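You operate a simulated robot arm through the tools that you are given. There is no shell and no other tool. Be economical: measure what you need, move in short steps, check, and stop when the job is done.

You run a simulated two-armed robot. Do the job below in one go: nothing can be reset, and whatever is moved stays where it is left.

## Task
Space the blue slide from the red one with the 160 mm bar and clamp it.
Fine: leave the bar between them.

Only the result counts: the job must be done as asked and must still hold three seconds after the hand-in. Knocking over, shifting, dropping, spilling or breaking anything else fails it.

## Robot
Two 7-joint arms with fingered hands on one trunk, on a base that drives. Base frame: it is fixed to the floor where the robot stands at the start and does not move with it; the origin is under the middle of the robot, x ahead of it, y to its left, z up. Readings come in mm, degrees, newtons and seconds.
The left shoulder is at the start at [70, 169, 1318], the right one opposite. With the tool pointing down near the work surface each hand reaches from about 100 to 600 mm from the robot's upright axis, wherever it stands, measured 20 degrees to its own side. Places, roughly: black lever [200, -200, 800]; black slide [300, -200, 800]; blue lever [200, 0, 800]; blue slide [300, 0, 800]; red lever [200, 500, 800]; red slide [300, 500, 800]. Payload 3.4 kg a hand.
The TCP of each hand is the grasp point between the finger pads, 23 mm short of the fingertips. In the tool frame z runs along the fingers and y along their closing line. The gripper opens to 116 mm. The gripper's body begins 65 mm behind the TCP. The gripper is a hand of 4 fingers: y runs from the thumb to the fingers, the wrist lies at [0, 0, -211] in the tool frame, and closing takes about 1.5 s.
Orientation is told as [roll, pitch, yaw] about the base's x, y, z axes, in that order, counted from this pose: with the fingers straight down and closing along the base's y, the tool's x points along the base's -x, its y along +y and its z along -z.

## Interface
- The arms move only by the tool step_arm. It takes "left_motion", "right_motion" or both (then of equal length, played together; a hand with none holds still); each is a list of rows, each a list of 6 numbers: the shift along the tool's x, y, z in mm, then the turn, a rotation vector about the tool's x, y, z in degrees. In form: [[x, y, z, rx, ry, rz], ...]. A call has 1 to 12 rows; each row shifts and turns the commanded pose from where the row before left it, along the tool's axes as they then stand. "left_gripper" and "right_gripper" are, for a hand that has rows, the closure, from 0 (fully open) to 1 (shut), set as the call begins (left out, the last holds). Rows are played at 5 a second. More than 50 mm and 8.6 degrees between two rows, or a gripper value outside its range, and nothing of the call is played. Where a pose cannot be reached the arm comes as near as it can. A force on the tool above 40 N (or 10 N above the force at the start of the call, whichever is more), or a blocked arm, ends the call early, and 0.2 s more pass. Each finger travels about 153 mm/s and halts on what it meets, pressing with about 21 N; the grip force reading is that of the motor and also rises with nothing between the fingers. The clock runs only during rows and for 0.2 s after the last one: add rows that do not move to give the fingers time. It gives the time, the measured TCP pose, the force on the tool (base axes), the opening and the grip force at its end, in the units of the frame above (readings bear some noise), with the torque about the TCP (base axes, N m) and any sound that the robot's microphone picked up.
- Cameras (640 x 400 px; columns grow to the right, rows downward): "scene" is now at [81.3, 19.4, 1499.5]; the picture's right is [0.29, -0.96, 0.00], its down [-0.89, -0.27, -0.36] and it looks along [0.35, 0.10, -0.93] (base axes); focal length 256 px, centre (320, 200). "left" rides on the left gripper at [-69, 1, -90] in its tool frame; the picture's right is [-0.01, -1.00, 0.00], its down [0.79, -0.01, -0.61] and it looks along [0.61, -0.01, 0.79] (tool axes); focal length 251 px, centre (320, 200). "right" rides on the right gripper at [69, 1, -90] in its tool frame; the picture's right is [-0.01, 1.00, 0.00], its down [-0.80, -0.01, -0.61] and it looks along [-0.61, -0.01, 0.80] (tool axes); focal length 251 px, centre (320, 200). There is no depth. A picture from a camera that has moved, and an enlarged one, comes with that camera's place and axes in the base frame and with its lens. The place of the scene camera against the robot may be out by one fixed shift of up to 25 mm in any direction.
- capture(camera): a new picture of that camera. The clock stands still meanwhile.
- raise_lower(by): slides the trunk up (or, below 0, down) by that many mm; the arms and the scene camera ride with it, the base frame stays. It gives what a move gives, with no picture.
- drive_base(legs): drives the robot by 1 to 6 legs, each [ahead, left, turn to the left] in mm, mm and degrees, along the robot's own axes; the way and the turn of a leg run together, so that a leg with both is an arc; at most 1500 mm and 180 degrees a leg. The arms and the cameras ride along, it lands a little off, and it stops where it bumps. It gives what a move gives.
- move_fingers(finger1, finger2, finger3, thumb_bend, hand): sets how far each is bent, from 0 (flat) to 100 (curled in); at 30 the hand is open as for a grip, at 70 the pads meet at the TCP. One left out holds its place. A second passes; each finger stops where it meets its share of the squeeze, and holds until it gets a number again. A gripper value or a shape takes the hand back. It gives what a move gives, with no picture; readings hold the bend of each and the force on the fingers (four entries, about 0 where the hand has none), thumb and palm.
- grasp_type(shape, hand): the hand has 4 fingers and takes this shape, open, in about a second: jaw (thumb against the fingers, like two jaws); tri (thumb and two fingers); tip (a fingertip pinch); poke (one finger out to press); point (the index stretched); flat (the hand flat); cup (the hand cupped); fist (a fist). The gripper value then closes the fingers along that shape, each until it touches; the sizes above hold for jaw. It gives what a move gives, with no picture.
- pan_tilt(pan, tilt): turns the head with the scene camera to pan (to the left, within 86 degrees either way) and tilt (down, from -29 to 69), counted from straight ahead of the robot. It gives what a move gives.
- close_up(camera, box): a new picture of the part [left, top, right, bottom] of that camera's present view, enlarged. The clock stands still meanwhile.
- sign_off(): hands the job in; it is judged then, once.

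Go step by step. Nothing tells you exact positions but the pictures and the camera data: compare them with the known pose of the tool, close in by small moves and look again before you grip or let go. The budget is 120 turns and 88 pictures, counting those below and the enlarged ones. Unless the task says otherwise, let go and move clear before handing in, and close with one line.

The tools are called after "Call:" by a JSON object that holds its "fn" and its "kwargs". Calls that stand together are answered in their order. step_arm: Moves the arms, as the interface text tells. Its arguments: {"type":"object","properties":{"left_motion":{"type":"array","items":{"type":"array","items":{"type":"number"}}},"left_gripper":{"type":"number"},"right_motion":{"type":"array","items":{"type":"array","items":{"type":"number"}}},"right_gripper":{"type":"number"}},"required":[]} The other tools are called the same way: raise_lower (by) slides the trunk up or down; grasp_type (shape, hand) gives the hand a shape; move_fingers (finger1, finger2, finger3, thumb_bend, hand) moves the fingers one by one; drive_base (legs) drives the base; pan_tilt (pan, tilt) turns the head that bears the scene camera; capture (camera) takes a picture; close_up (camera, box) takes an enlarged picture of a part of a camera's view; sign_off () hands the job in.

At the start:

```text
time: 0.0
left_position: [363.4, 412.1, 1070.2]
left_ee_rot: [0.0, 0.0, 0.0]
left_ft_force: [-0.1, -0.7, -0.5]
left_wrist_torque: [0.0, 0.0, 0.0]
left_width: 115.9
left_grip_force: 0.0
left_shape: jaw
left_bend: [30.0, 30.0, 30.0, 30.0]
left_finger forces: [0.1, 0.0, 0.1, 0.0, 0.1, 0.0]
right_position: [284.1, 21.6, 1002.3]
right_ee_rot: [0.0, -0.1, -0.1]
right_ft_force: [-0.7, 0.5, -0.4]
right_wrist_torque: [-0.05, 0.0, 0.03]
right_width: 115.5
right_grip_force: 0.0
right_shape: jaw
right_bend: [30.0, 30.0, 30.0, 30.0]
right_finger forces: [0.1, 0.0, 0.0, 0.0, 0.0, 0.0]
trunk travel left (down, up): [-825.0, 115.0]
robot x, y, heading: [1.7, -4.9, -0.2]
head pan, tilt: [16.8, 68.8]
```

scene: 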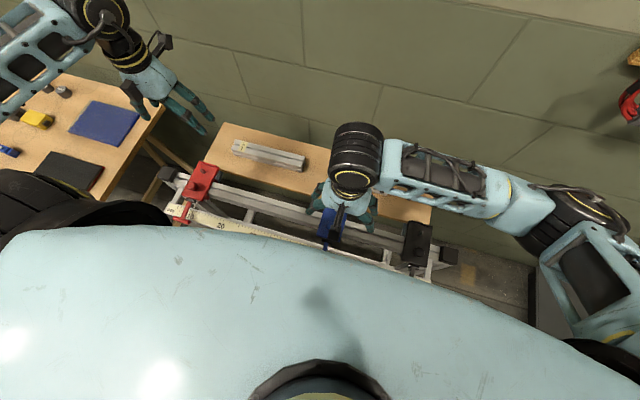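
right: 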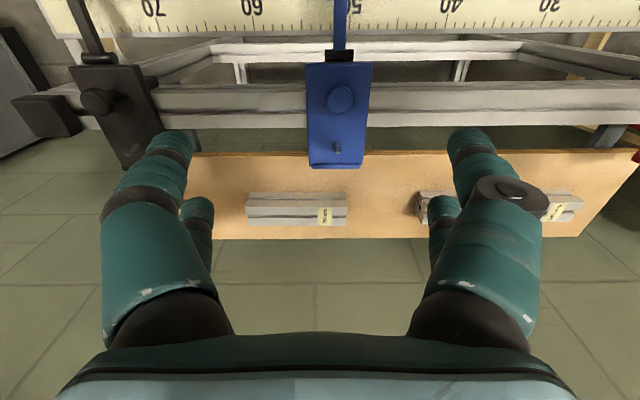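
left: 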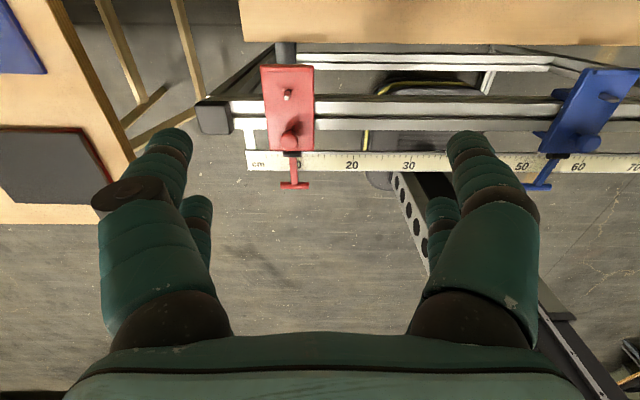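

The rail runs left-right with a red, a blue and a black slide. Bars lie on a board beyond it. I take closer looks before moving.

Call:
{"fn": "close_up", "kwargs": {"camera": "right", "box": [180, 0, 640, 260]}}

Call:
{"fn": "close_up", "kwargs": {"camera": "left", "box": [200, 0, 640, 220]}}

Call:
{"fn": "close_up", "kwargs": {"camera": "scene", "box": [140, 100, 460, 300]}}

```text
1.39 times, centred on (410, 130) of right
camera zoom: at [214.5, 22.5, 1091.8], right [0.01, 1.0, 0.0], down [0.79, -0.01, 0.61], along [0.61, -0.01, -0.79], focal length 350 px, centre (195, 297)
```

zoom: 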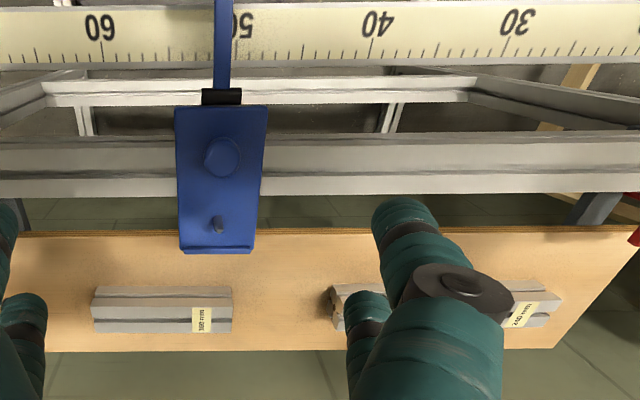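

```text
1.45 times, centred on (420, 110) of left
camera zoom: at [432.0, 412.7, 1160.7], right [0.01, -1.0, 0.0], down [-0.79, -0.01, 0.61], along [-0.61, -0.01, -0.79], focal length 366 px, centre (174, 331)
```

zoom: 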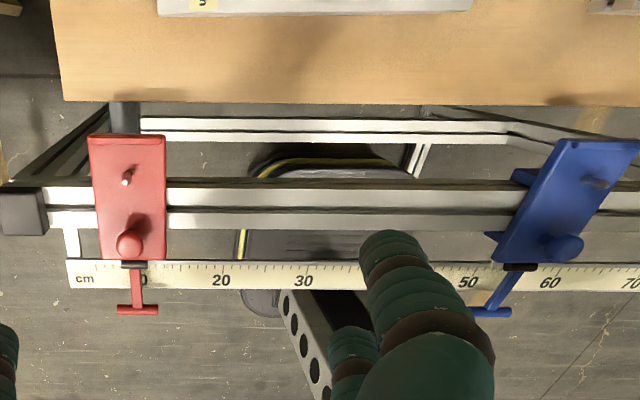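

```text
2.00 times, centred on (300, 200) of scene
camera zoom: at [81.3, 19.4, 1499.5], right [0.29, -0.96, 0.0], down [-0.89, -0.27, -0.36], along [0.35, 0.1, -0.93], focal length 513 px, centre (360, 200)
```

zoom: 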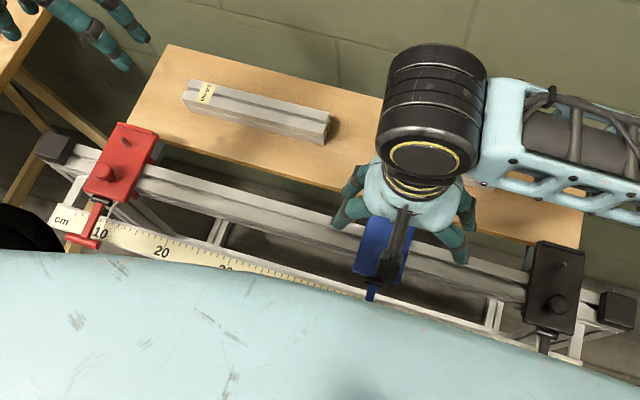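

Two bars carry labels. I read them closer and inspect the slides' clamps.

Call:
{"fn": "close_up", "kwargs": {"camera": "right", "box": [240, 180, 360, 240]}}

Call:
{"fn": "close_up", "kwargs": {"camera": "right", "box": [500, 170, 620, 240]}}

Call:
{"fn": "close_up", "kwargs": {"camera": "left", "box": [230, 50, 350, 200]}}

Call:
{"fn": "close_up", "kwargs": {"camera": "right", "box": [280, 0, 400, 180]}}

```text
5.33 times, centred on (300, 210) of right
camera zoom: at [214.5, 22.5, 1091.8], right [0.01, 1.0, 0.0], down [0.79, -0.01, 0.61], along [0.61, -0.01, -0.79], focal length 1341 px, centre (427, 147)
```

zoom: 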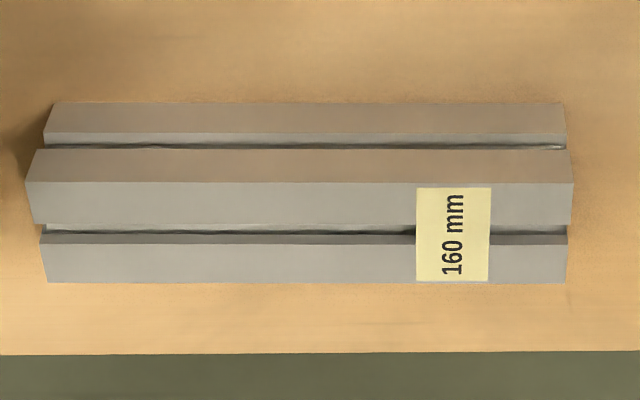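

```text
5.33 times, centred on (560, 205) of right
camera zoom: at [214.5, 22.5, 1091.8], right [0.01, 1.0, 0.0], down [0.79, -0.01, 0.61], along [0.61, -0.01, -0.79], focal length 1341 px, centre (-960, 173)
```

zoom: 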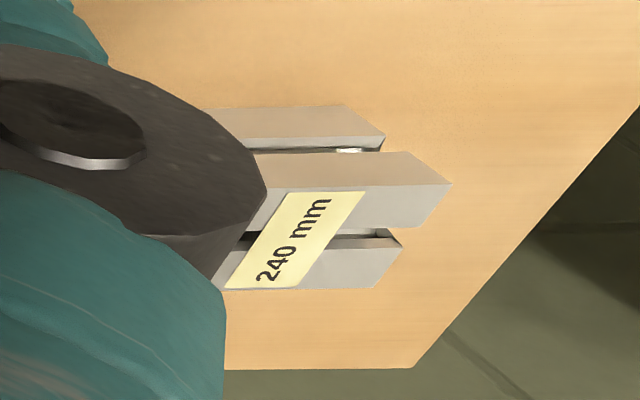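

```text
2.67 times, centred on (290, 125) of left
camera zoom: at [432.0, 412.7, 1160.7], right [0.01, -1.0, 0.0], down [-0.79, -0.01, 0.61], along [-0.61, -0.01, -0.79], focal length 670 px, centre (400, 400)
```

zoom: 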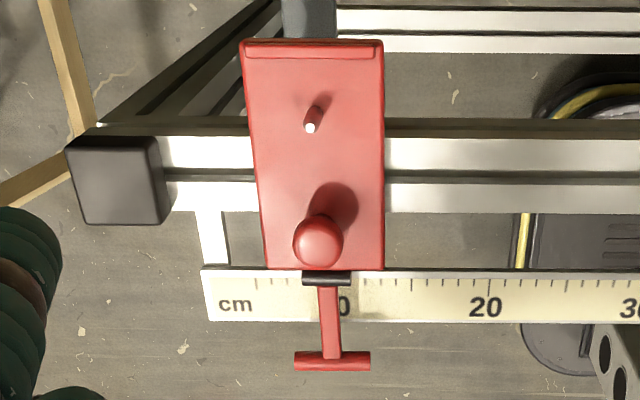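

```text
2.22 times, centred on (340, 90) of right
camera zoom: at [214.5, 22.5, 1091.8], right [0.01, 1.0, 0.0], down [0.79, -0.01, 0.61], along [0.61, -0.01, -0.79], focal length 559 px, centre (276, 444)
```

zoom: 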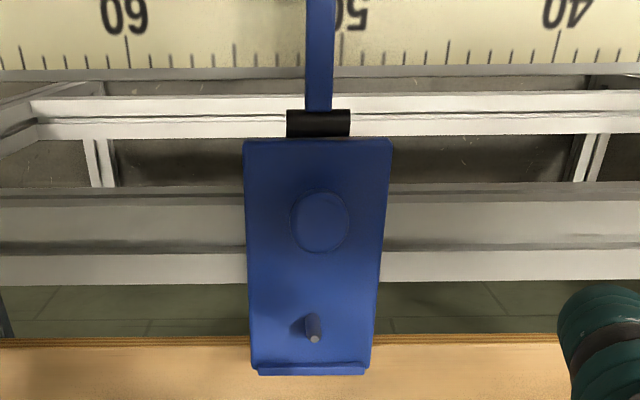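

The short bar (160 mm) lies at about y≈0 and the long one is 240 mm. Levers hinge near [253, y, 813]; I'll turn both hand cameras sideways to see the lever states.

Call:
{"fn": "step_arm", "kwargs": {"left_motion": [[23, -26, 22, 0, 0, 0], [23, -26, 22, 0, 0, 0], [23, -26, 22, 0, 0, 0], [23, -26, 22, 0, 0, 0], [23, -26, 22, 0, 0, 0]], "right_motion": [[7, -30, 8, 0, 0, 0], [7, -30, 8, 0, 0, 0], [7, -30, 8, 0, 0, 0], [7, -30, 8, 0, 0, 0], [7, -30, 8, 0, 0, 0]]}}

Call:
{"fn": "step_arm", "kwargs": {"left_motion": [[0, 0, 0, 0, 0, 8.2], [0, 0, 0, 0, 0, 8.2], [0, 0, 0, 0, 0, 8.2], [0, 0, 0, 0, 0, 8.2], [0, 0, 0, 0, 0, 8.2], [0, 0, 0, 0, 0, 8.2], [0, 0, 0, 0, 0, 8.2], [0, 0, 0, 0, 0, 8.2], [0, 0, 0, 0, 0, 8.2], [0, 0, 0, 0, 0, 8.2], [0, 0, 0, 0, 0, 8.0]], "right_motion": [[0, 0, 0, 0, 0, -8.2], [0, 0, 0, 0, 0, -8.2], [0, 0, 0, 0, 0, -8.2], [0, 0, 0, 0, 0, -8.2], [0, 0, 0, 0, 0, -8.2], [0, 0, 0, 0, 0, -8.2], [0, 0, 0, 0, 0, -8.2], [0, 0, 0, 0, 0, -8.2], [0, 0, 0, 0, 0, -8.2], [0, 0, 0, 0, 0, -8.2], [0, 0, 0, 0, 0, -8.0]]}}

Call:
{"fn": "capture", "kwargs": {"camera": "left"}}

Call:
{"fn": "capture", "kwargs": {"camera": "right"}}

Call:
{"fn": "capture", "kwargs": {"camera": "scene"}}

```text
time: 1.2
left_position: [248.5, 281.5, 963.9]
left_ee_rot: [0.0, -0.1, 0.1]
left_ft_force: [-0.9, -0.3, 0.3]
left_wrist_torque: [0.0, -0.03, 0.03]
left_width: 115.8
left_grip_force: 0.2
left_shape: jaw
left_bend: [30.0, 30.0, 30.0, 30.0]
left_finger forces: [0.0, 0.0, 0.0, 0.0, 0.0, 0.0]
right_position: [246.8, -130.1, 962.2]
right_ee_rot: [0.1, -0.1, -0.1]
right_ft_force: [-0.8, -0.4, -0.5]
right_wrist_torque: [0.01, -0.05, -0.02]
right_width: 116.0
right_grip_force: 0.1
right_shape: jaw
right_bend: [30.0, 30.0, 30.0, 30.0]
right_finger forces: [0.1, 0.0, 0.0, 0.0, 0.0, 0.0]
trunk travel left (down, up): [-825.0, 115.0]
robot x, y, heading: [-0.7, -0.1, -0.0]
head pan, tilt: [16.8, 68.8]
```

```text
time: 3.6
left_position: [248.5, 282.0, 961.6]
left_ee_rot: [0.0, 0.0, -90.3]
left_ft_force: [0.6, 0.3, 0.2]
left_wrist_torque: [0.01, 0.02, 0.0]
left_width: 115.9
left_grip_force: 0.0
left_shape: jaw
left_bend: [30.0, 30.0, 30.0, 30.0]
left_finger forces: [0.1, 0.1, 0.1, 0.1, 0.0, 0.0]
right_position: [248.4, -126.9, 961.5]
right_ee_rot: [0.0, 0.0, 90.0]
right_ft_force: [-0.1, -0.1, -0.3]
right_wrist_torque: [0.01, 0.02, -0.02]
right_width: 115.8
right_grip_force: 0.2
right_shape: jaw
right_bend: [30.0, 30.0, 30.0, 30.0]
right_finger forces: [0.0, 0.1, 0.0, 0.0, 0.0, 0.1]
trunk travel left (down, up): [-825.0, 115.0]
robot x, y, heading: [1.0, -1.5, 0.1]
head pan, tilt: [16.8, 68.8]
```

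```text
77 pictures are left
camera left: at [248.9, 213.6, 1051.3], right [-1.0, -0.01, 0.0], down [0.0, 0.79, 0.61], along [0.0, 0.61, -0.79], focal length 251 px, centre (320, 200)
```

left: 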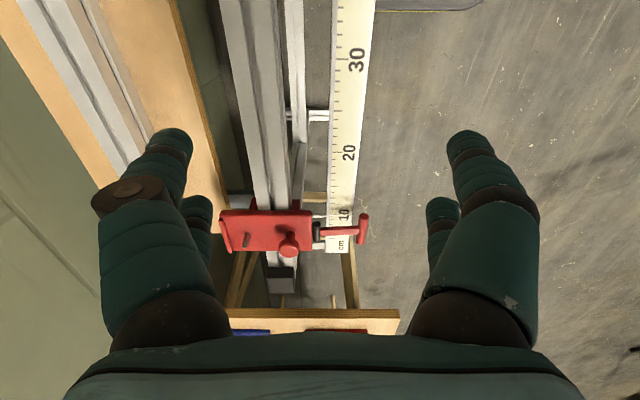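

```text
76 pictures are left
camera right: at [247.1, -196.6, 1051.7], right [-1.0, 0.01, 0.0], down [0.01, 0.79, 0.61], along [0.01, 0.61, -0.79], focal length 251 px, centre (320, 200)
```

right: 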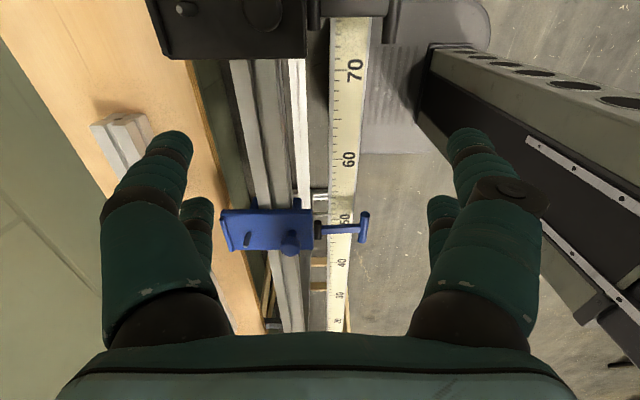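

```text
75 pictures are left
camera scene: at [81.1, 19.4, 1499.5], right [0.29, -0.96, 0.0], down [-0.89, -0.27, -0.36], along [0.35, 0.1, -0.93], focal length 256 px, centre (320, 200)
```

scene: 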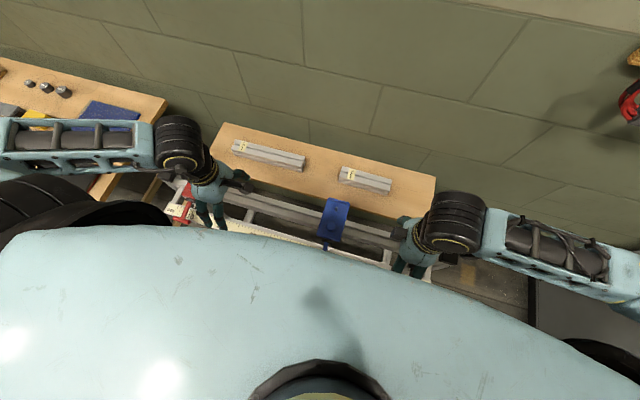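

Call:
{"fn": "close_up", "kwargs": {"camera": "left", "box": [205, 180, 385, 290]}}

Call:
{"fn": "close_up", "kwargs": {"camera": "right", "box": [205, 180, 385, 290]}}

Call:
{"fn": "close_up", "kwargs": {"camera": "right", "box": [140, 0, 440, 120]}}

```text
3.56 times, centred on (295, 235) of left
camera zoom: at [248.9, 213.6, 1051.3], right [-1.0, -0.01, 0.0], down [0.0, 0.79, 0.61], along [0.0, 0.61, -0.79], focal length 894 px, centre (409, 76)
```

zoom: 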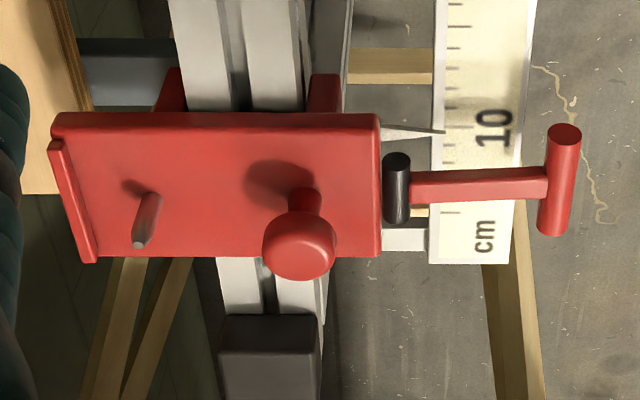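

```text
3.56 times, centred on (295, 235) of right
camera zoom: at [247.1, -196.6, 1051.7], right [-1.0, 0.01, 0.0], down [0.01, 0.79, 0.61], along [0.01, 0.61, -0.79], focal length 894 px, centre (409, 76)
```

zoom: 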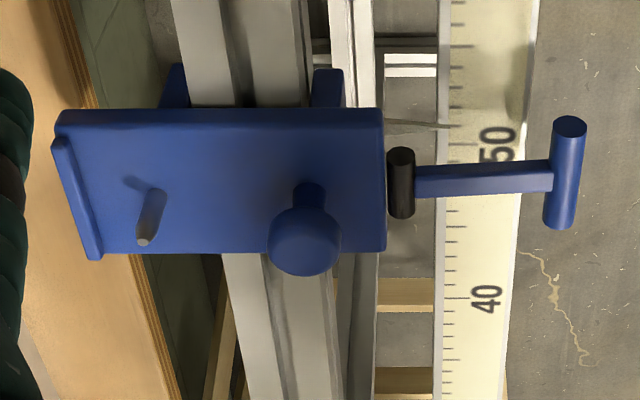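

```text
2.13 times, centred on (290, 60) of right
camera zoom: at [247.1, -196.6, 1051.7], right [-1.0, 0.01, 0.0], down [0.01, 0.79, 0.61], along [0.01, 0.61, -0.79], focal length 536 px, centre (384, 499)
```

zoom: 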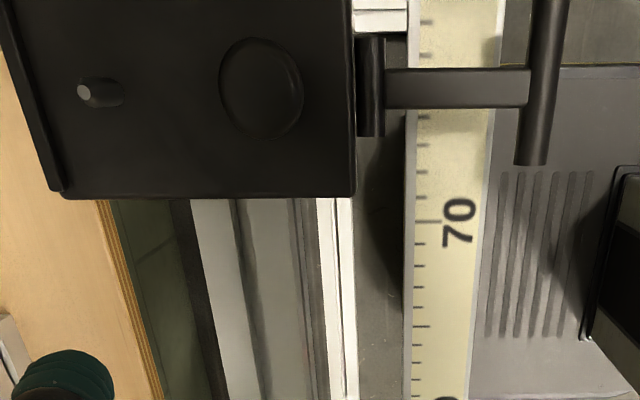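

All three levers stand about level. I take: red plate y≈410–487, blue plate y≈1–74, knobs at x≈284, rail top x≈285–330, and the 160 bar centred near [480,-18] with its top at z≈790. I bring the left hand over the bar.

Call:
{"fn": "step_arm", "kwargs": {"left_motion": [[-30, 23, 0, 0, 0, 0], [-30, 23, 0, 0, 0, 0], [-30, 23, 0, 0, 0, 0], [-30, 23, 0, 0, 0, 0], [-30, 23, 0, 0, 0, 0], [-30, 23, 0, 0, 0, 0], [-30, 23, 0, 0, 0, 0], [-30, 23, 0, 0, 0, 0], [-30, 23, 0, 0, 0, 0], [-30, 23, 0, 0, 0, 0]]}}

Call:
{"fn": "capture", "kwargs": {"camera": "left"}}

Call:
{"fn": "capture", "kwargs": {"camera": "scene"}}

```text
time: 5.8
left_position: [422.0, 119.3, 1058.0]
left_ee_rot: [0.1, 0.0, -90.1]
left_ft_force: [-0.4, -0.2, -0.2]
left_wrist_torque: [-0.01, 0.0, 0.01]
left_width: 116.1
left_grip_force: 0.0
left_shape: jaw
left_bend: [30.0, 30.0, 30.0, 30.0]
left_finger forces: [0.0, 0.0, 0.1, 0.0, 0.1, 0.1]
left hand out of reach, approached as far as the arm can: row 5, 6, 7, 8, 9, 10
right_position: [248.8, -129.2, 961.7]
right_ee_rot: [0.0, 0.0, 89.8]
right_ft_force: [0.4, -0.1, -0.2]
right_wrist_torque: [0.0, 0.02, 0.0]
right_width: 116.0
right_grip_force: 0.0
right_shape: jaw
right_bend: [30.0, 30.0, 30.0, 30.0]
right_finger forces: [0.0, 0.1, 0.0, 0.1, 0.0, 0.0]
trunk travel left (down, up): [-825.0, 115.0]
robot x, y, heading: [1.2, 1.4, 0.1]
head pan, tilt: [16.8, 68.8]
```

```text
71 pictures are left
camera left: at [421.7, 50.8, 1148.6], right [-1.0, -0.01, 0.0], down [-0.01, 0.8, 0.61], along [-0.01, 0.61, -0.8], focal length 251 px, centre (320, 200)
```

left: 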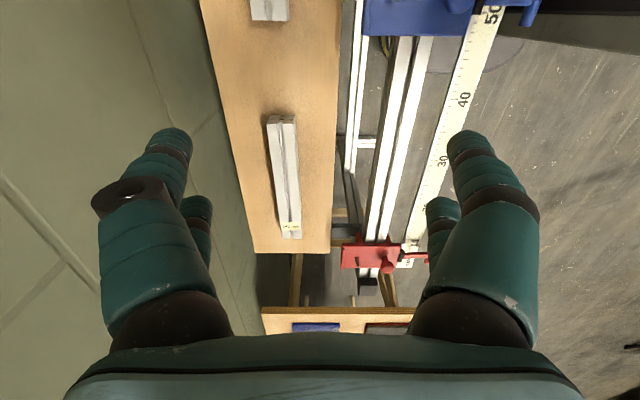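

```text
70 pictures are left
camera scene: at [81.8, 18.9, 1499.5], right [0.29, -0.96, 0.0], down [-0.89, -0.27, -0.36], along [0.35, 0.11, -0.93], focal length 256 px, centre (320, 200)
```

scene: 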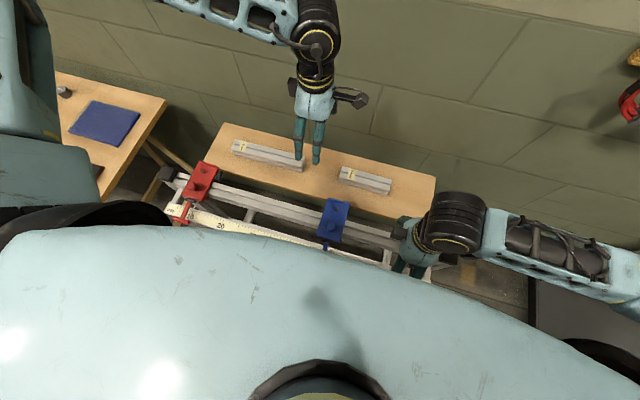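

The arm stopped short (422,119,1058), likely a wrist limit at that height. I try lowering from here to see whether it opens up.

Call:
{"fn": "step_arm", "kwargs": {"left_motion": [[0, 0, 30, 0, 0, 0], [0, 0, 30, 0, 0, 0], [0, 0, 30, 0, 0, 0]]}}

```text
time: 6.6
left_position: [402.5, 153.4, 996.2]
left_ee_rot: [0.0, -0.1, -90.1]
left_ft_force: [0.3, 0.1, -0.5]
left_wrist_torque: [-0.02, -0.02, -0.03]
left_width: 115.8
left_grip_force: 0.0
left_shape: jaw
left_bend: [30.0, 30.0, 30.0, 30.0]
left_finger forces: [0.1, 0.0, 0.0, 0.0, 0.1, 0.1]
left hand out of reach, approached as far as the arm can: row 1, 2, 3
right_position: [248.1, -127.1, 961.7]
right_ee_rot: [-0.2, 0.0, 89.9]
right_ft_force: [-0.2, 0.6, -0.2]
right_wrist_torque: [0.04, -0.01, -0.02]
right_width: 115.8
right_grip_force: 0.0
right_shape: jaw
right_bend: [30.0, 30.0, 30.0, 30.0]
right_finger forces: [0.0, 0.1, 0.0, 0.0, 0.0, 0.1]
trunk travel left (down, up): [-825.0, 115.0]
robot x, y, heading: [3.6, -0.7, 0.1]
head pan, tilt: [16.8, 68.8]
```

Reach seems limited by the wrist turn. I try the opposite yaw (toward +90) for the left hand.

Call:
{"fn": "step_arm", "kwargs": {"left_motion": [[0, 0, -20, 0, 0, -8.5], [0, 0, -20, 0, 0, -8.5], [0, 0, -20, 0, 0, -8.5], [0, 0, 0, 0, 0, -8.5], [0, 0, 0, 0, 0, -8.5], [0, 0, 0, 0, 0, -8.5], [0, 0, 0, 0, 0, -8.5], [0, 0, 0, 0, 0, -8.5], [0, 0, 0, 0, 0, -8.5], [0, 0, 0, 0, 0, -8.5], [0, 0, 0, 0, 0, -5]]}}

Call:
{"fn": "step_arm", "kwargs": {"left_motion": [[0, 0, 0, 0, 0, -8.5], [0, 0, 0, 0, 0, -8.5], [0, 0, 0, 0, 0, -8.5], [0, 0, 0, 0, 0, -8.5], [0, 0, 0, 0, 0, -8.5], [0, 0, 0, 0, 0, -8.5], [0, 0, 0, 0, 0, -8.5], [0, 0, 0, 0, 0, -8.5], [0, 0, 0, 0, 0, -8.5], [0, 0, 0, 0, 0, -8.5], [0, 0, 0, 0, 0, -5]]}}

```text
time: 9.0
left_position: [404.3, 155.8, 1056.3]
left_ee_rot: [0.0, -0.1, 0.1]
left_ft_force: [1.1, 0.6, 0.2]
left_wrist_torque: [0.04, 0.01, 0.0]
left_width: 115.8
left_grip_force: 0.1
left_shape: jaw
left_bend: [30.0, 30.0, 30.0, 30.0]
left_finger forces: [0.1, 0.0, 0.0, 0.1, 0.1, 0.1]
right_position: [248.1, -127.5, 961.9]
right_ee_rot: [-0.1, 0.0, 89.9]
right_ft_force: [-0.3, 0.3, 0.0]
right_wrist_torque: [0.01, -0.01, 0.0]
right_width: 116.0
right_grip_force: 0.1
right_shape: jaw
right_bend: [30.0, 30.0, 30.0, 30.0]
right_finger forces: [0.0, 0.1, 0.1, 0.0, 0.0, 0.0]
trunk travel left (down, up): [-825.0, 115.0]
robot x, y, heading: [0.6, 0.2, 0.2]
head pan, tilt: [16.8, 68.8]
```

```text
time: 11.4
left_position: [405.1, 156.0, 1056.4]
left_ee_rot: [0.1, 0.0, 90.1]
left_ft_force: [-0.6, -0.2, 0.4]
left_wrist_torque: [-0.03, -0.02, 0.03]
left_width: 116.0
left_grip_force: 0.1
left_shape: jaw
left_bend: [30.0, 30.0, 30.0, 30.0]
left_finger forces: [0.0, 0.1, 0.1, 0.1, 0.0, 0.0]
right_position: [247.8, -127.5, 961.0]
right_ee_rot: [-0.1, -0.1, 90.0]
right_ft_force: [0.9, 0.4, 0.0]
right_wrist_torque: [-0.05, 0.0, 0.0]
right_width: 116.1
right_grip_force: 0.0
right_shape: jaw
right_bend: [30.0, 30.0, 30.0, 30.0]
right_finger forces: [0.0, 0.1, 0.0, 0.1, 0.0, 0.0]
trunk travel left (down, up): [-825.0, 115.0]
robot x, y, heading: [1.4, -0.4, -0.1]
head pan, tilt: [16.8, 68.8]
```

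Yaw +90 works here. Now toward the bar with this yaw.

Call:
{"fn": "step_arm", "kwargs": {"left_motion": [[29, -12.5, 10, 0, 0, 0], [29, -12.5, 10, 0, 0, 0], [29, -12.5, 10, 0, 0, 0], [29, -12.5, 10, 0, 0, 0], [29, -12.5, 10, 0, 0, 0], [29, -12.5, 10, 0, 0, 0]]}}

Call:
{"fn": "capture", "kwargs": {"camera": "left"}}

```text
time: 12.8
left_position: [416.2, 112.6, 1067.4]
left_ee_rot: [0.0, 0.1, 90.0]
left_ft_force: [-0.2, 0.6, 0.4]
left_wrist_torque: [0.02, 0.01, 0.01]
left_width: 115.7
left_grip_force: 0.0
left_shape: jaw
left_bend: [30.0, 30.0, 30.0, 30.0]
left_finger forces: [0.0, 0.1, 0.0, 0.1, 0.1, 0.1]
left hand out of reach, approached as far as the arm can: row 2, 3, 4, 5, 6
right_position: [248.2, -128.0, 962.1]
right_ee_rot: [-0.2, 0.1, 89.9]
right_ft_force: [0.5, -0.2, 0.4]
right_wrist_torque: [0.0, 0.0, 0.03]
right_width: 115.9
right_grip_force: 0.1
right_shape: jaw
right_bend: [30.0, 30.0, 30.0, 30.0]
right_finger forces: [0.0, 0.0, 0.1, 0.0, 0.0, 0.0]
trunk travel left (down, up): [-825.0, 115.0]
robot x, y, heading: [1.7, 1.7, 0.2]
head pan, tilt: [16.8, 68.8]
```

```text
69 pictures are left
camera left: at [414.9, 181.9, 1156.0], right [1.0, 0.01, 0.0], down [0.01, -0.79, 0.61], along [0.01, -0.61, -0.79], focal length 251 px, centre (320, 200)
```

left: 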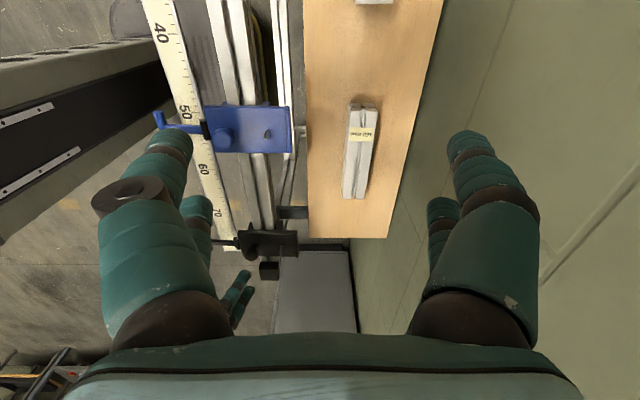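

Reach seems limited by the shoulder height; lowering the trunk should help. I first raise the right hand, then lower the trunk by 150.

Call:
{"fn": "step_arm", "kwargs": {"right_motion": [[0, 0, -45, 0, 0, 0], [0, 0, -45, 0, 0, 0], [0, 0, -45, 0, 0, 0]]}}

Call:
{"fn": "raise_lower", "kwargs": {"by": -150}}

Call:
{"fn": "step_arm", "kwargs": {"left_motion": [[26, -13, -5, 0, 0, 0], [26, -13, -5, 0, 0, 0], [26, -13, -5, 0, 0, 0], [26, -13, -5, 0, 0, 0], [26, -13, -5, 0, 0, 0]]}}

```text
time: 13.6
left_position: [417.1, 113.8, 1066.7]
left_ee_rot: [0.0, 0.1, 90.0]
left_ft_force: [-0.5, -0.4, -0.6]
left_wrist_torque: [0.0, 0.01, -0.01]
left_width: 116.0
left_grip_force: 0.0
left_shape: jaw
left_bend: [30.0, 30.0, 30.0, 30.0]
left_finger forces: [0.0, 0.0, 0.0, 0.0, 0.0, 0.1]
right_position: [271.3, -114.2, 1090.0]
right_ee_rot: [0.0, 0.1, 89.9]
right_ft_force: [0.0, 1.1, 1.1]
right_wrist_torque: [0.04, 0.01, -0.03]
right_width: 115.9
right_grip_force: 0.0
right_shape: jaw
right_bend: [30.0, 30.0, 30.0, 30.0]
right_finger forces: [0.0, 0.1, 0.0, 0.1, 0.1, 0.0]
right hand out of reach, approached as far as the arm can: row 1, 2, 3
trunk travel left (down, up): [-825.0, 115.0]
robot x, y, heading: [-2.6, 0.3, -0.2]
head pan, tilt: [16.8, 68.8]
```

```text
time: 15.3
left_position: [416.0, 113.4, 914.9]
left_ee_rot: [0.0, 0.0, 90.0]
left_ft_force: [0.4, 0.2, 0.1]
left_wrist_torque: [0.04, -0.01, 0.02]
left_width: 116.1
left_grip_force: 0.2
left_shape: jaw
left_bend: [30.0, 30.0, 30.0, 30.0]
left_finger forces: [0.0, 0.0, 0.1, 0.1, 0.0, 0.0]
right_position: [269.9, -114.3, 940.0]
right_ee_rot: [0.0, -0.1, 89.9]
right_ft_force: [0.3, -1.0, 0.5]
right_wrist_torque: [0.01, 0.01, -0.03]
right_width: 115.8
right_grip_force: 0.1
right_shape: jaw
right_bend: [30.0, 30.0, 30.0, 30.0]
right_finger forces: [0.0, 0.0, 0.0, 0.1, 0.0, 0.1]
trunk travel left (down, up): [-675.0, 265.0]
robot x, y, heading: [-2.1, 0.8, -0.1]
head pan, tilt: [16.8, 68.8]
```

```text
time: 16.6
left_position: [428.8, 96.4, 980.1]
left_ee_rot: [-0.1, 0.1, 90.0]
left_ft_force: [-0.2, -0.6, 0.3]
left_wrist_torque: [0.01, 0.0, -0.01]
left_width: 116.1
left_grip_force: 0.0
left_shape: jaw
left_bend: [30.0, 30.0, 30.0, 30.0]
left_finger forces: [0.0, 0.0, 0.0, 0.0, 0.1, 0.0]
left hand out of reach, approached as far as the arm can: row 1, 2, 3, 4, 5
right_position: [270.8, -113.8, 940.0]
right_ee_rot: [-0.1, -0.1, 89.9]
right_ft_force: [0.5, 0.0, 0.2]
right_wrist_torque: [-0.03, -0.02, 0.0]
right_width: 115.9
right_grip_force: 0.0
right_shape: jaw
right_bend: [30.0, 30.0, 30.0, 30.0]
right_finger forces: [0.0, 0.0, 0.0, 0.1, 0.0, 0.0]
trunk travel left (down, up): [-675.0, 265.0]
robot x, y, heading: [-2.7, -1.1, 0.1]
head pan, tilt: [16.8, 68.8]
```

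The arm reach is about 370 mm from shoulder to wrist, so I'll lower the trunk more and drive nearer the bar. First I lift the hands and turn the left camera to look back at the robot's front for clearance.

Call:
{"fn": "step_arm", "kwargs": {"left_motion": [[0, 0, -10, 0, 0, 8.5], [0, 0, -10, 0, 0, 8.5], [0, 0, -10, 0, 0, 8.5], [0, 0, -10, 0, 0, 8.5], [0, 0, -10, 0, 0, 8.5], [0, 0, 0, 0, 0, 8.5], [0, 0, 0, 0, 0, 8.5], [0, 0, 0, 0, 0, 8.5], [0, 0, 0, 0, 0, 8.5], [0, 0, 0, 0, 0, 8.5], [0, 0, 0, 0, 0, 5]], "right_motion": [[0, -8, -15, 0, 0, 0], [0, -8, -15, 0, 0, 0], [0, -8, -15, 0, 0, 0], [0, -8, -15, 0, 0, 0], [0, -8, -15, 0, 0, 0], [0, -8, -15, 0, 0, 0], [0, -8, -15, 0, 0, 0], [0, -8, -15, 0, 0, 0], [0, 0, 0, 0, 0, 0], [0, 0, 0, 0, 0, 0], [0, 0, 0, 0, 0, 0]]}}

Call:
{"fn": "capture", "kwargs": {"camera": "left"}}

```text
time: 18.9
left_position: [426.2, 96.6, 1029.5]
left_ee_rot: [-0.1, 0.1, -0.1]
left_ft_force: [-0.6, 0.7, 0.0]
left_wrist_torque: [0.0, -0.02, 0.01]
left_width: 115.8
left_grip_force: 0.1
left_shape: jaw
left_bend: [30.0, 30.0, 30.0, 30.0]
left_finger forces: [0.1, 0.0, 0.1, 0.1, 0.0, 0.1]
right_position: [334.7, -115.0, 1059.0]
right_ee_rot: [0.0, 0.0, 89.9]
right_ft_force: [-0.6, 0.5, 0.0]
right_wrist_torque: [0.01, 0.01, -0.05]
right_width: 115.7
right_grip_force: 0.0
right_shape: jaw
right_bend: [30.0, 30.0, 30.0, 30.0]
right_finger forces: [0.1, 0.0, 0.0, 0.1, 0.0, 0.0]
trunk travel left (down, up): [-675.0, 265.0]
robot x, y, heading: [1.2, -1.5, -0.3]
head pan, tilt: [16.8, 68.8]
```

```text
68 pictures are left
camera left: at [495.1, 96.9, 1118.9], right [0.01, -1.0, 0.0], down [-0.8, 0.0, 0.61], along [-0.61, -0.01, -0.8], focal length 251 px, centre (320, 200)
```

left: 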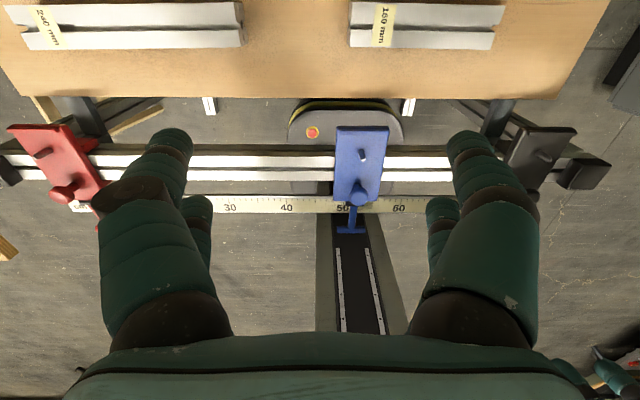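

Call:
{"fn": "close_up", "kwargs": {"camera": "left", "box": [180, 80, 460, 260]}}

Call:
{"fn": "pan_tilt", "kwargs": {"pan": 0, "tilt": 60}}

Call:
{"fn": "capture", "kwargs": {"camera": "scene"}}

```text
2.22 times, centred on (320, 170) of left
camera zoom: at [495.1, 96.9, 1118.9], right [0.01, -1.0, 0.0], down [-0.8, 0.0, 0.61], along [-0.61, -0.01, -0.8], focal length 559 px, centre (320, 267)
```

zoom: 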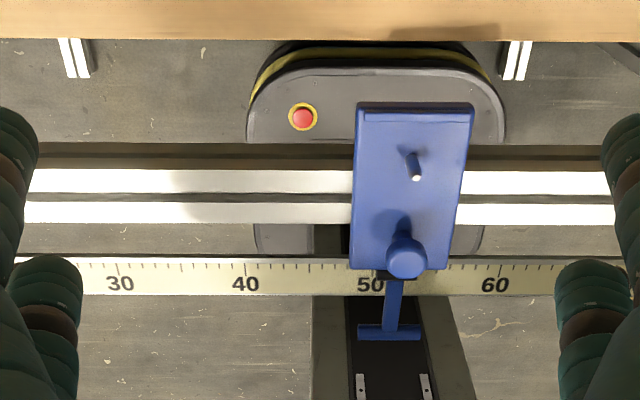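

```text
time: 19.8
left_position: [426.9, 96.5, 1028.4]
left_ee_rot: [-0.1, 0.0, 0.0]
left_ft_force: [0.1, 1.5, -0.3]
left_wrist_torque: [0.0, -0.04, 0.0]
left_width: 115.9
left_grip_force: 0.0
left_shape: jaw
left_bend: [30.0, 30.0, 30.0, 30.0]
left_finger forces: [0.0, 0.0, 0.0, 0.0, 0.0, 0.0]
right_position: [334.8, -114.7, 1058.1]
right_ee_rot: [0.0, 0.0, 89.9]
right_ft_force: [-0.3, 0.2, -0.6]
right_wrist_torque: [0.01, 0.02, -0.02]
right_width: 115.9
right_grip_force: 0.1
right_shape: jaw
right_bend: [30.0, 30.0, 30.0, 30.0]
right_finger forces: [0.1, 0.0, 0.0, 0.0, 0.0, 0.1]
trunk travel left (down, up): [-675.0, 265.0]
robot x, y, heading: [-0.4, 4.2, -0.2]
head pan, tilt: [0.0, 60.0]
```

```text
66 pictures are left
camera scene: at [94.4, 3.2, 1358.9], right [0.0, -1.0, 0.0], down [-0.87, 0.0, -0.5], along [0.5, 0.0, -0.87], focal length 256 px, centre (320, 200)
```

scene: 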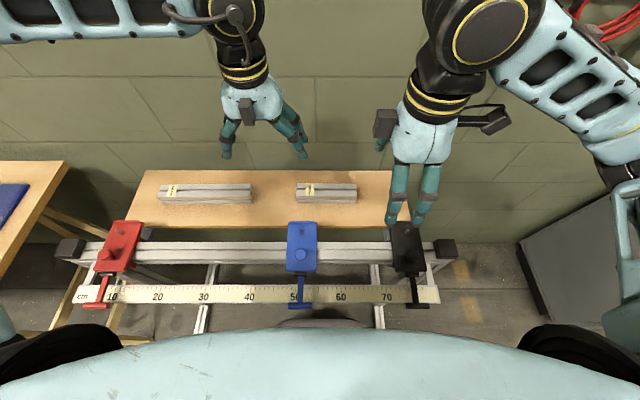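

The scene view now shows everything well. The robot base sits between the stand's feet (y≈-250…500), so I'll lower the trunk 100 more, then drive left 150 and ahead 55, to put the right shoulder in front of the 160 bar.

Call:
{"fn": "raise_lower", "kwargs": {"by": -100}}

Call:
{"fn": "drive_base", "kwargs": {"legs": [[0, 150, 0], [55, 0, 0]]}}

Call:
{"fn": "capture", "kwargs": {"camera": "right"}}

Call:
{"fn": "capture", "kwargs": {"camera": "scene"}}

```text
time: 21.1
left_position: [427.6, 96.5, 929.5]
left_ee_rot: [-0.1, 0.0, 0.0]
left_ft_force: [0.0, -0.3, 0.1]
left_wrist_torque: [0.02, 0.0, -0.01]
left_width: 115.9
left_grip_force: 0.1
left_shape: jaw
left_bend: [30.0, 30.0, 30.0, 30.0]
left_finger forces: [0.0, 0.0, 0.0, 0.0, 0.0, 0.0]
right_position: [335.3, -116.0, 958.4]
right_ee_rot: [0.0, 0.0, 89.9]
right_ft_force: [-0.1, 0.8, 0.0]
right_wrist_torque: [0.02, 0.0, 0.02]
right_width: 116.0
right_grip_force: 0.1
right_shape: jaw
right_bend: [30.0, 30.0, 30.0, 30.0]
right_finger forces: [0.0, 0.0, 0.0, 0.0, 0.1, 0.0]
trunk travel left (down, up): [-575.0, 365.0]
robot x, y, heading: [1.4, 0.9, 0.0]
head pan, tilt: [0.0, 60.0]
```

```text
time: 23.0
left_position: [481.0, 249.2, 928.9]
left_ee_rot: [0.0, 0.0, 0.0]
left_ft_force: [0.7, 0.8, 0.5]
left_wrist_torque: [-0.02, 0.04, 0.02]
left_width: 115.8
left_grip_force: 0.1
left_shape: jaw
left_bend: [30.0, 30.0, 30.0, 30.0]
left_finger forces: [0.1, 0.1, 0.0, 0.1, 0.0, 0.1]
right_position: [389.4, 37.0, 958.6]
right_ee_rot: [0.0, 0.0, 90.0]
right_ft_force: [-1.0, 0.1, -0.1]
right_wrist_torque: [0.0, 0.01, 0.03]
right_width: 115.7
right_grip_force: 0.1
right_shape: jaw
right_bend: [30.0, 30.0, 30.0, 30.0]
right_finger forces: [0.0, 0.0, 0.0, 0.0, 0.0, 0.0]
trunk travel left (down, up): [-575.0, 365.0]
robot x, y, heading: [57.1, 150.6, 0.1]
head pan, tilt: [0.0, 60.0]
```

```text
65 pictures are left
camera right: at [388.6, -31.0, 1048.2], right [-1.0, 0.01, 0.0], down [0.01, 0.8, 0.61], along [0.01, 0.61, -0.8], focal length 251 px, centre (320, 200)
```

right: 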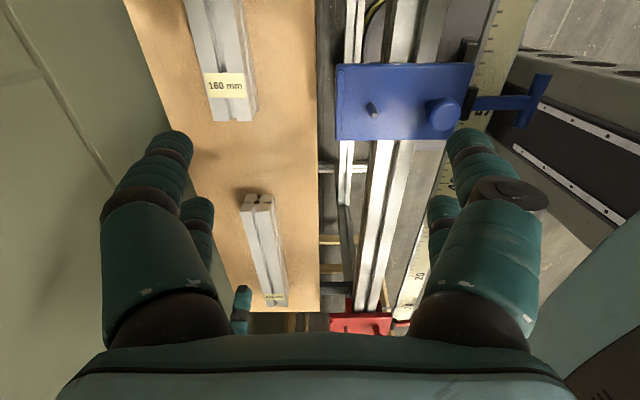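

```text
64 pictures are left
camera scene: at [149.0, 155.3, 1258.9], right [0.0, -1.0, 0.0], down [-0.87, 0.0, -0.5], along [0.5, 0.0, -0.87], focal length 256 px, centre (320, 200)
```

scene: 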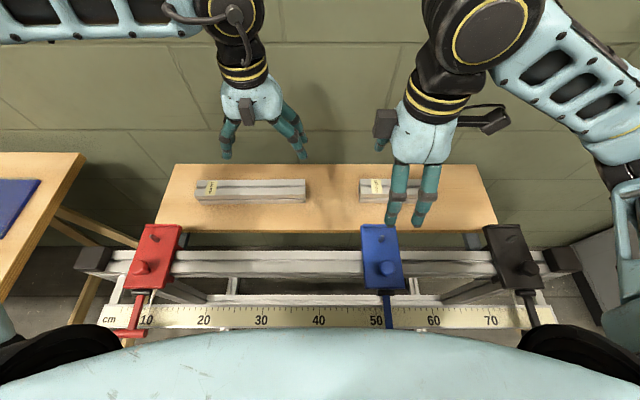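

Bar 160 now appears centred near [478,-19]. I bring the right hand above it.

Call:
{"fn": "step_arm", "kwargs": {"right_motion": [[18.7, -29.5, 20, 0, 0, 0], [18.7, -29.5, 20, 0, 0, 0], [18.7, -29.5, 20, 0, 0, 0]]}}

Call:
{"fn": "capture", "kwargs": {"camera": "right"}}

Call:
{"fn": "close_up", "kwargs": {"camera": "scene", "box": [330, 120, 530, 260]}}

```text
time: 23.8
left_position: [481.9, 249.9, 929.7]
left_ee_rot: [0.0, 0.0, 0.1]
left_ft_force: [-0.5, -0.1, -0.5]
left_wrist_torque: [0.01, 0.01, 0.02]
left_width: 115.7
left_grip_force: 0.1
left_shape: jaw
left_bend: [30.0, 30.0, 30.0, 30.0]
left_finger forces: [0.0, 0.0, 0.1, 0.1, 0.1, 0.0]
right_position: [476.0, -18.9, 898.6]
right_ee_rot: [0.0, -0.1, 90.0]
right_ft_force: [0.6, -0.2, -0.1]
right_wrist_torque: [-0.01, 0.03, -0.02]
right_width: 116.1
right_grip_force: 0.1
right_shape: jaw
right_bend: [30.0, 30.0, 30.0, 30.0]
right_finger forces: [0.1, 0.0, 0.0, 0.0, 0.0, 0.0]
trunk travel left (down, up): [-575.0, 365.0]
robot x, y, heading: [54.2, 152.8, 0.1]
head pan, tilt: [0.0, 60.0]
```

```text
63 pictures are left
camera right: at [475.7, -86.9, 988.2], right [-1.0, 0.01, 0.0], down [0.01, 0.79, 0.61], along [0.01, 0.61, -0.79], focal length 251 px, centre (320, 200)
```

right: 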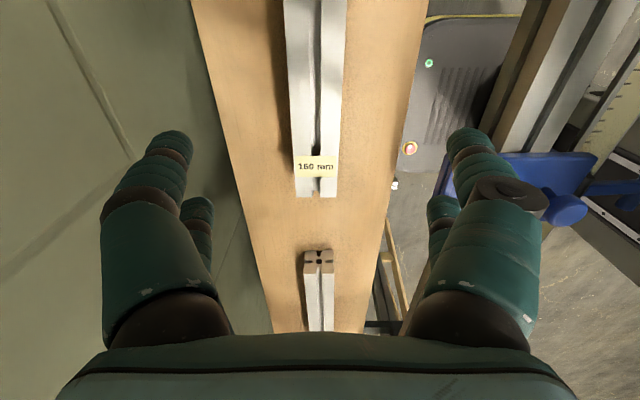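

```text
2.86 times, centred on (430, 190) of scene
camera zoom: at [149.0, 154.3, 1258.9], right [0.0, -1.0, 0.0], down [-0.87, 0.0, -0.5], along [0.5, 0.0, -0.87], focal length 733 px, centre (6, 229)
```

zoom: 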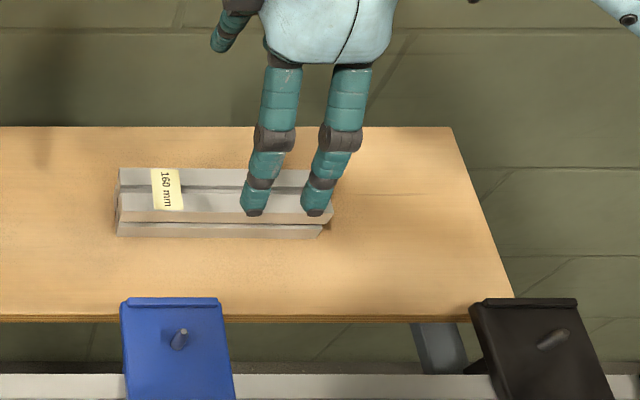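

The hand is centred over the bar (x≈480). I descend to grip near its top.

Call:
{"fn": "step_arm", "kwargs": {"right_motion": [[0, -4, 20, 0, 0, 0], [0, 0, 25, 0, 0, 0], [0, 0, 25, 0, 0, 0], [0, 0, 20, 0, 0, 0], [0, 0, 10, 0, 0, 0], [0, 0, 0, 0, 0, 0]]}}

Call:
{"fn": "capture", "kwargs": {"camera": "right"}}

Call:
{"fn": "close_up", "kwargs": {"camera": "scene", "box": [330, 120, 530, 260]}}

```text
time: 25.2
left_position: [480.7, 248.9, 929.7]
left_ee_rot: [-0.2, 0.1, -0.1]
left_ft_force: [0.1, -0.2, 0.6]
left_wrist_torque: [0.0, 0.0, -0.04]
left_width: 115.9
left_grip_force: 0.0
left_shape: jaw
left_bend: [30.0, 30.0, 30.0, 30.0]
left_finger forces: [0.1, 0.0, 0.0, 0.1, 0.1, 0.0]
right_position: [480.9, -16.9, 797.1]
right_ee_rot: [0.0, 0.0, 90.0]
right_ft_force: [-0.3, -0.3, 0.0]
right_wrist_torque: [-0.01, 0.01, -0.02]
right_width: 116.0
right_grip_force: 0.0
right_shape: jaw
right_bend: [30.0, 30.0, 30.0, 30.0]
right_finger forces: [0.1, 0.0, 0.1, 0.0, 0.0, 0.1]
trunk travel left (down, up): [-575.0, 365.0]
robot x, y, heading: [55.8, 153.9, 0.1]
head pan, tilt: [0.0, 60.0]
```

```text
61 pictures are left
camera right: at [480.2, -86.5, 886.7], right [-1.0, 0.01, 0.0], down [0.01, 0.8, 0.61], along [0.01, 0.61, -0.8], focal length 251 px, centre (320, 200)
```

right: 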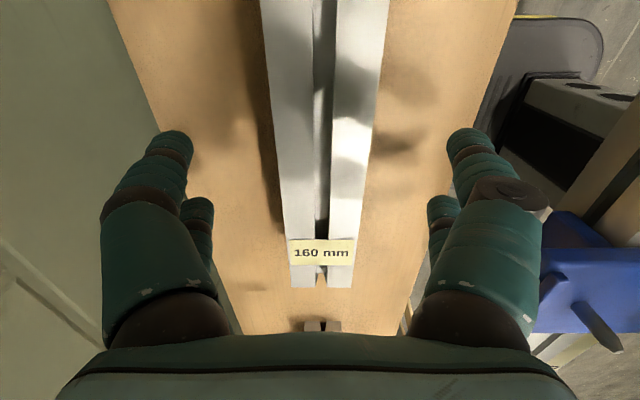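

```text
2.86 times, centred on (430, 190) of scene
camera zoom: at [148.7, 155.0, 1258.9], right [0.0, -1.0, 0.0], down [-0.87, 0.0, -0.5], along [0.5, 0.0, -0.87], focal length 733 px, centre (6, 229)
```

zoom: 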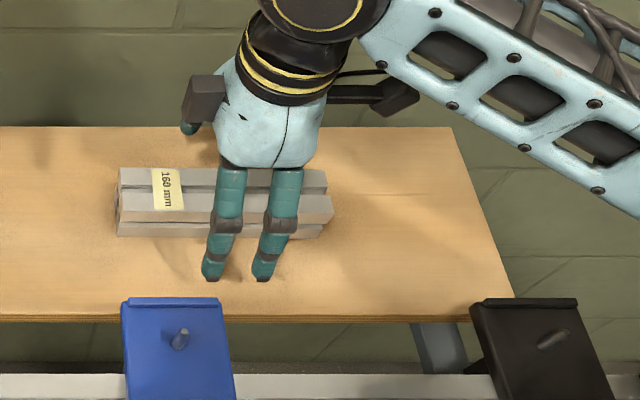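

Bar top reads z≈788. I go down to TCP 782 and close.

Call:
{"fn": "step_arm", "kwargs": {"right_motion": [[0, 0, 8, 0, 0, 0], [0, 0, 7, 0, 0, 0]]}}

Call:
{"fn": "step_arm", "kwargs": {"right_motion": [[0, 0, 0, 0, 0, 0], [0, 0, 0, 0, 0, 0], [0, 0, 0, 0, 0, 0], [0, 0, 0, 0, 0, 0], [0, 0, 0, 0, 0, 0], [0, 0, 0, 0, 0, 0], [0, 0, 0, 0, 0, 0], [0, 0, 0, 0, 0, 0]], "right_gripper": 1}}

Call:
{"fn": "capture", "kwargs": {"camera": "right"}}

```text
time: 25.8
left_position: [481.4, 249.3, 929.3]
left_ee_rot: [-0.1, 0.0, 0.1]
left_ft_force: [-0.3, -0.1, 0.4]
left_wrist_torque: [0.0, 0.0, -0.03]
left_width: 116.0
left_grip_force: 0.1
left_shape: jaw
left_bend: [30.0, 30.0, 30.0, 30.0]
left_finger forces: [0.0, 0.1, 0.0, 0.0, 0.1, 0.0]
right_position: [481.9, -18.3, 782.6]
right_ee_rot: [0.0, 0.0, 90.0]
right_ft_force: [-0.1, 0.5, -0.4]
right_wrist_torque: [0.03, -0.04, 0.0]
right_width: 115.8
right_grip_force: 0.1
right_shape: jaw
right_bend: [30.0, 30.0, 30.0, 30.0]
right_finger forces: [0.1, 0.0, 0.1, 0.0, 0.1, 0.0]
trunk travel left (down, up): [-575.0, 365.0]
robot x, y, heading: [54.8, 153.1, 0.0]
head pan, tilt: [0.0, 60.0]
```

```text
time: 27.6
left_position: [482.1, 248.5, 929.4]
left_ee_rot: [-0.1, 0.0, 0.1]
left_ft_force: [-0.4, 0.0, -0.4]
left_wrist_torque: [-0.03, 0.01, 0.04]
left_width: 116.0
left_grip_force: 0.0
left_shape: jaw
left_bend: [30.0, 30.0, 30.0, 30.0]
left_finger forces: [0.1, 0.0, 0.1, 0.0, 0.0, 0.0]
right_position: [481.4, -18.2, 782.5]
right_ee_rot: [0.0, 0.0, 90.1]
right_ft_force: [-0.5, -0.5, 0.7]
right_wrist_torque: [0.02, 0.01, 0.0]
right_width: 33.2
right_grip_force: 20.9
right_shape: jaw
right_bend: [73.0, 73.0, 73.0, 78.0]
right_finger forces: [18.9, 19.1, 19.1, 0.1, 19.2, 0.0]
trunk travel left (down, up): [-575.0, 365.0]
robot x, y, heading: [54.4, 149.3, 0.2]
head pan, tilt: [0.0, 60.0]
```

```text
59 pictures are left
camera right: at [480.3, -87.0, 872.4], right [-1.0, 0.01, 0.0], down [0.01, 0.79, 0.61], along [0.01, 0.61, -0.79], focal length 251 px, centre (320, 200)
```

right: 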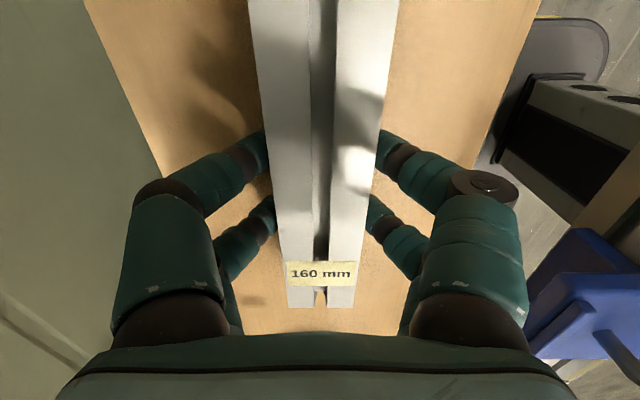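

Gripped (33 mm width, 21 N). I lift it and move the left hand out of the way.

Call:
{"fn": "step_arm", "kwargs": {"right_motion": [[0, 0, -15, 0, 0, 0], [0, 5, -25, 0, 0, 0], [0, 10, -27, 0, 0, 0], [0, 10, -27, 0, 0, 0], [0, 10, -27, 0, 0, 0], [0, 10, -10, 0, 0, 0]], "left_motion": [[0, 12, -12, 0, 0, 0], [6, 12, -12, 0, 0, 0], [6, 12, -12, 0, 0, 0], [6, 12, -12, 0, 0, 0], [6, 12, -12, 0, 0, 0], [6, 12, -12, 0, 0, 0]]}}

Call:
{"fn": "drive_base", "kwargs": {"legs": [[0, 100, 0]]}}

Call:
{"fn": "capture", "kwargs": {"camera": "scene"}}

```text
time: 29.0
left_position: [450.1, 320.1, 1000.3]
left_ee_rot: [-0.2, -0.1, 0.0]
left_ft_force: [-1.2, 0.3, 0.7]
left_wrist_torque: [0.03, -0.01, 0.02]
left_width: 115.8
left_grip_force: 0.0
left_shape: jaw
left_bend: [30.0, 30.0, 30.0, 30.0]
left_finger forces: [0.0, 0.1, 0.0, 0.1, 0.0, 0.1]
right_position: [435.8, -17.7, 918.1]
right_ee_rot: [-0.1, 0.0, 90.0]
right_ft_force: [-0.2, -0.1, -2.7]
right_wrist_torque: [0.0, -0.04, -0.04]
right_width: 33.3
right_grip_force: 21.4
right_shape: jaw
right_bend: [73.0, 73.0, 73.0, 78.0]
right_finger forces: [19.0, 19.4, 19.1, 0.0, 19.2, 0.1]
trunk travel left (down, up): [-575.0, 365.0]
robot x, y, heading: [55.5, 153.2, 0.0]
head pan, tilt: [0.0, 60.0]
```

```text
time: 30.1
left_position: [449.4, 418.7, 1001.8]
left_ee_rot: [-0.1, -0.1, 0.1]
left_ft_force: [0.2, -0.2, -0.3]
left_wrist_torque: [-0.03, 0.0, -0.01]
left_width: 115.9
left_grip_force: 0.1
left_shape: jaw
left_bend: [30.0, 30.0, 30.0, 30.0]
left_finger forces: [0.0, 0.0, 0.1, 0.0, 0.1, 0.0]
right_position: [437.4, 79.8, 916.2]
right_ee_rot: [-0.1, 0.1, 90.1]
right_ft_force: [-0.4, 0.9, -2.6]
right_wrist_torque: [0.01, 0.01, -0.01]
right_width: 33.6
right_grip_force: 20.9
right_shape: jaw
right_bend: [73.0, 73.0, 73.0, 78.0]
right_finger forces: [19.0, 19.3, 19.2, 0.1, 19.2, 0.0]
trunk travel left (down, up): [-575.0, 365.0]
robot x, y, heading: [53.5, 249.9, 0.2]
head pan, tilt: [0.0, 60.0]
```

```text
58 pictures are left
camera scene: at [148.7, 252.8, 1258.9], right [0.0, -1.0, 0.0], down [-0.87, 0.0, -0.5], along [0.5, 0.0, -0.87], focal length 256 px, centre (320, 200)
```

scene: 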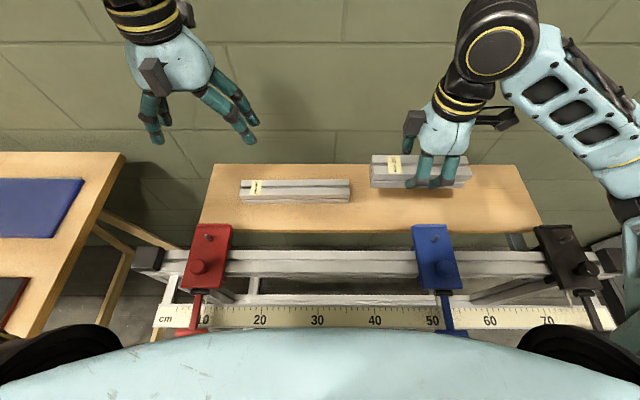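

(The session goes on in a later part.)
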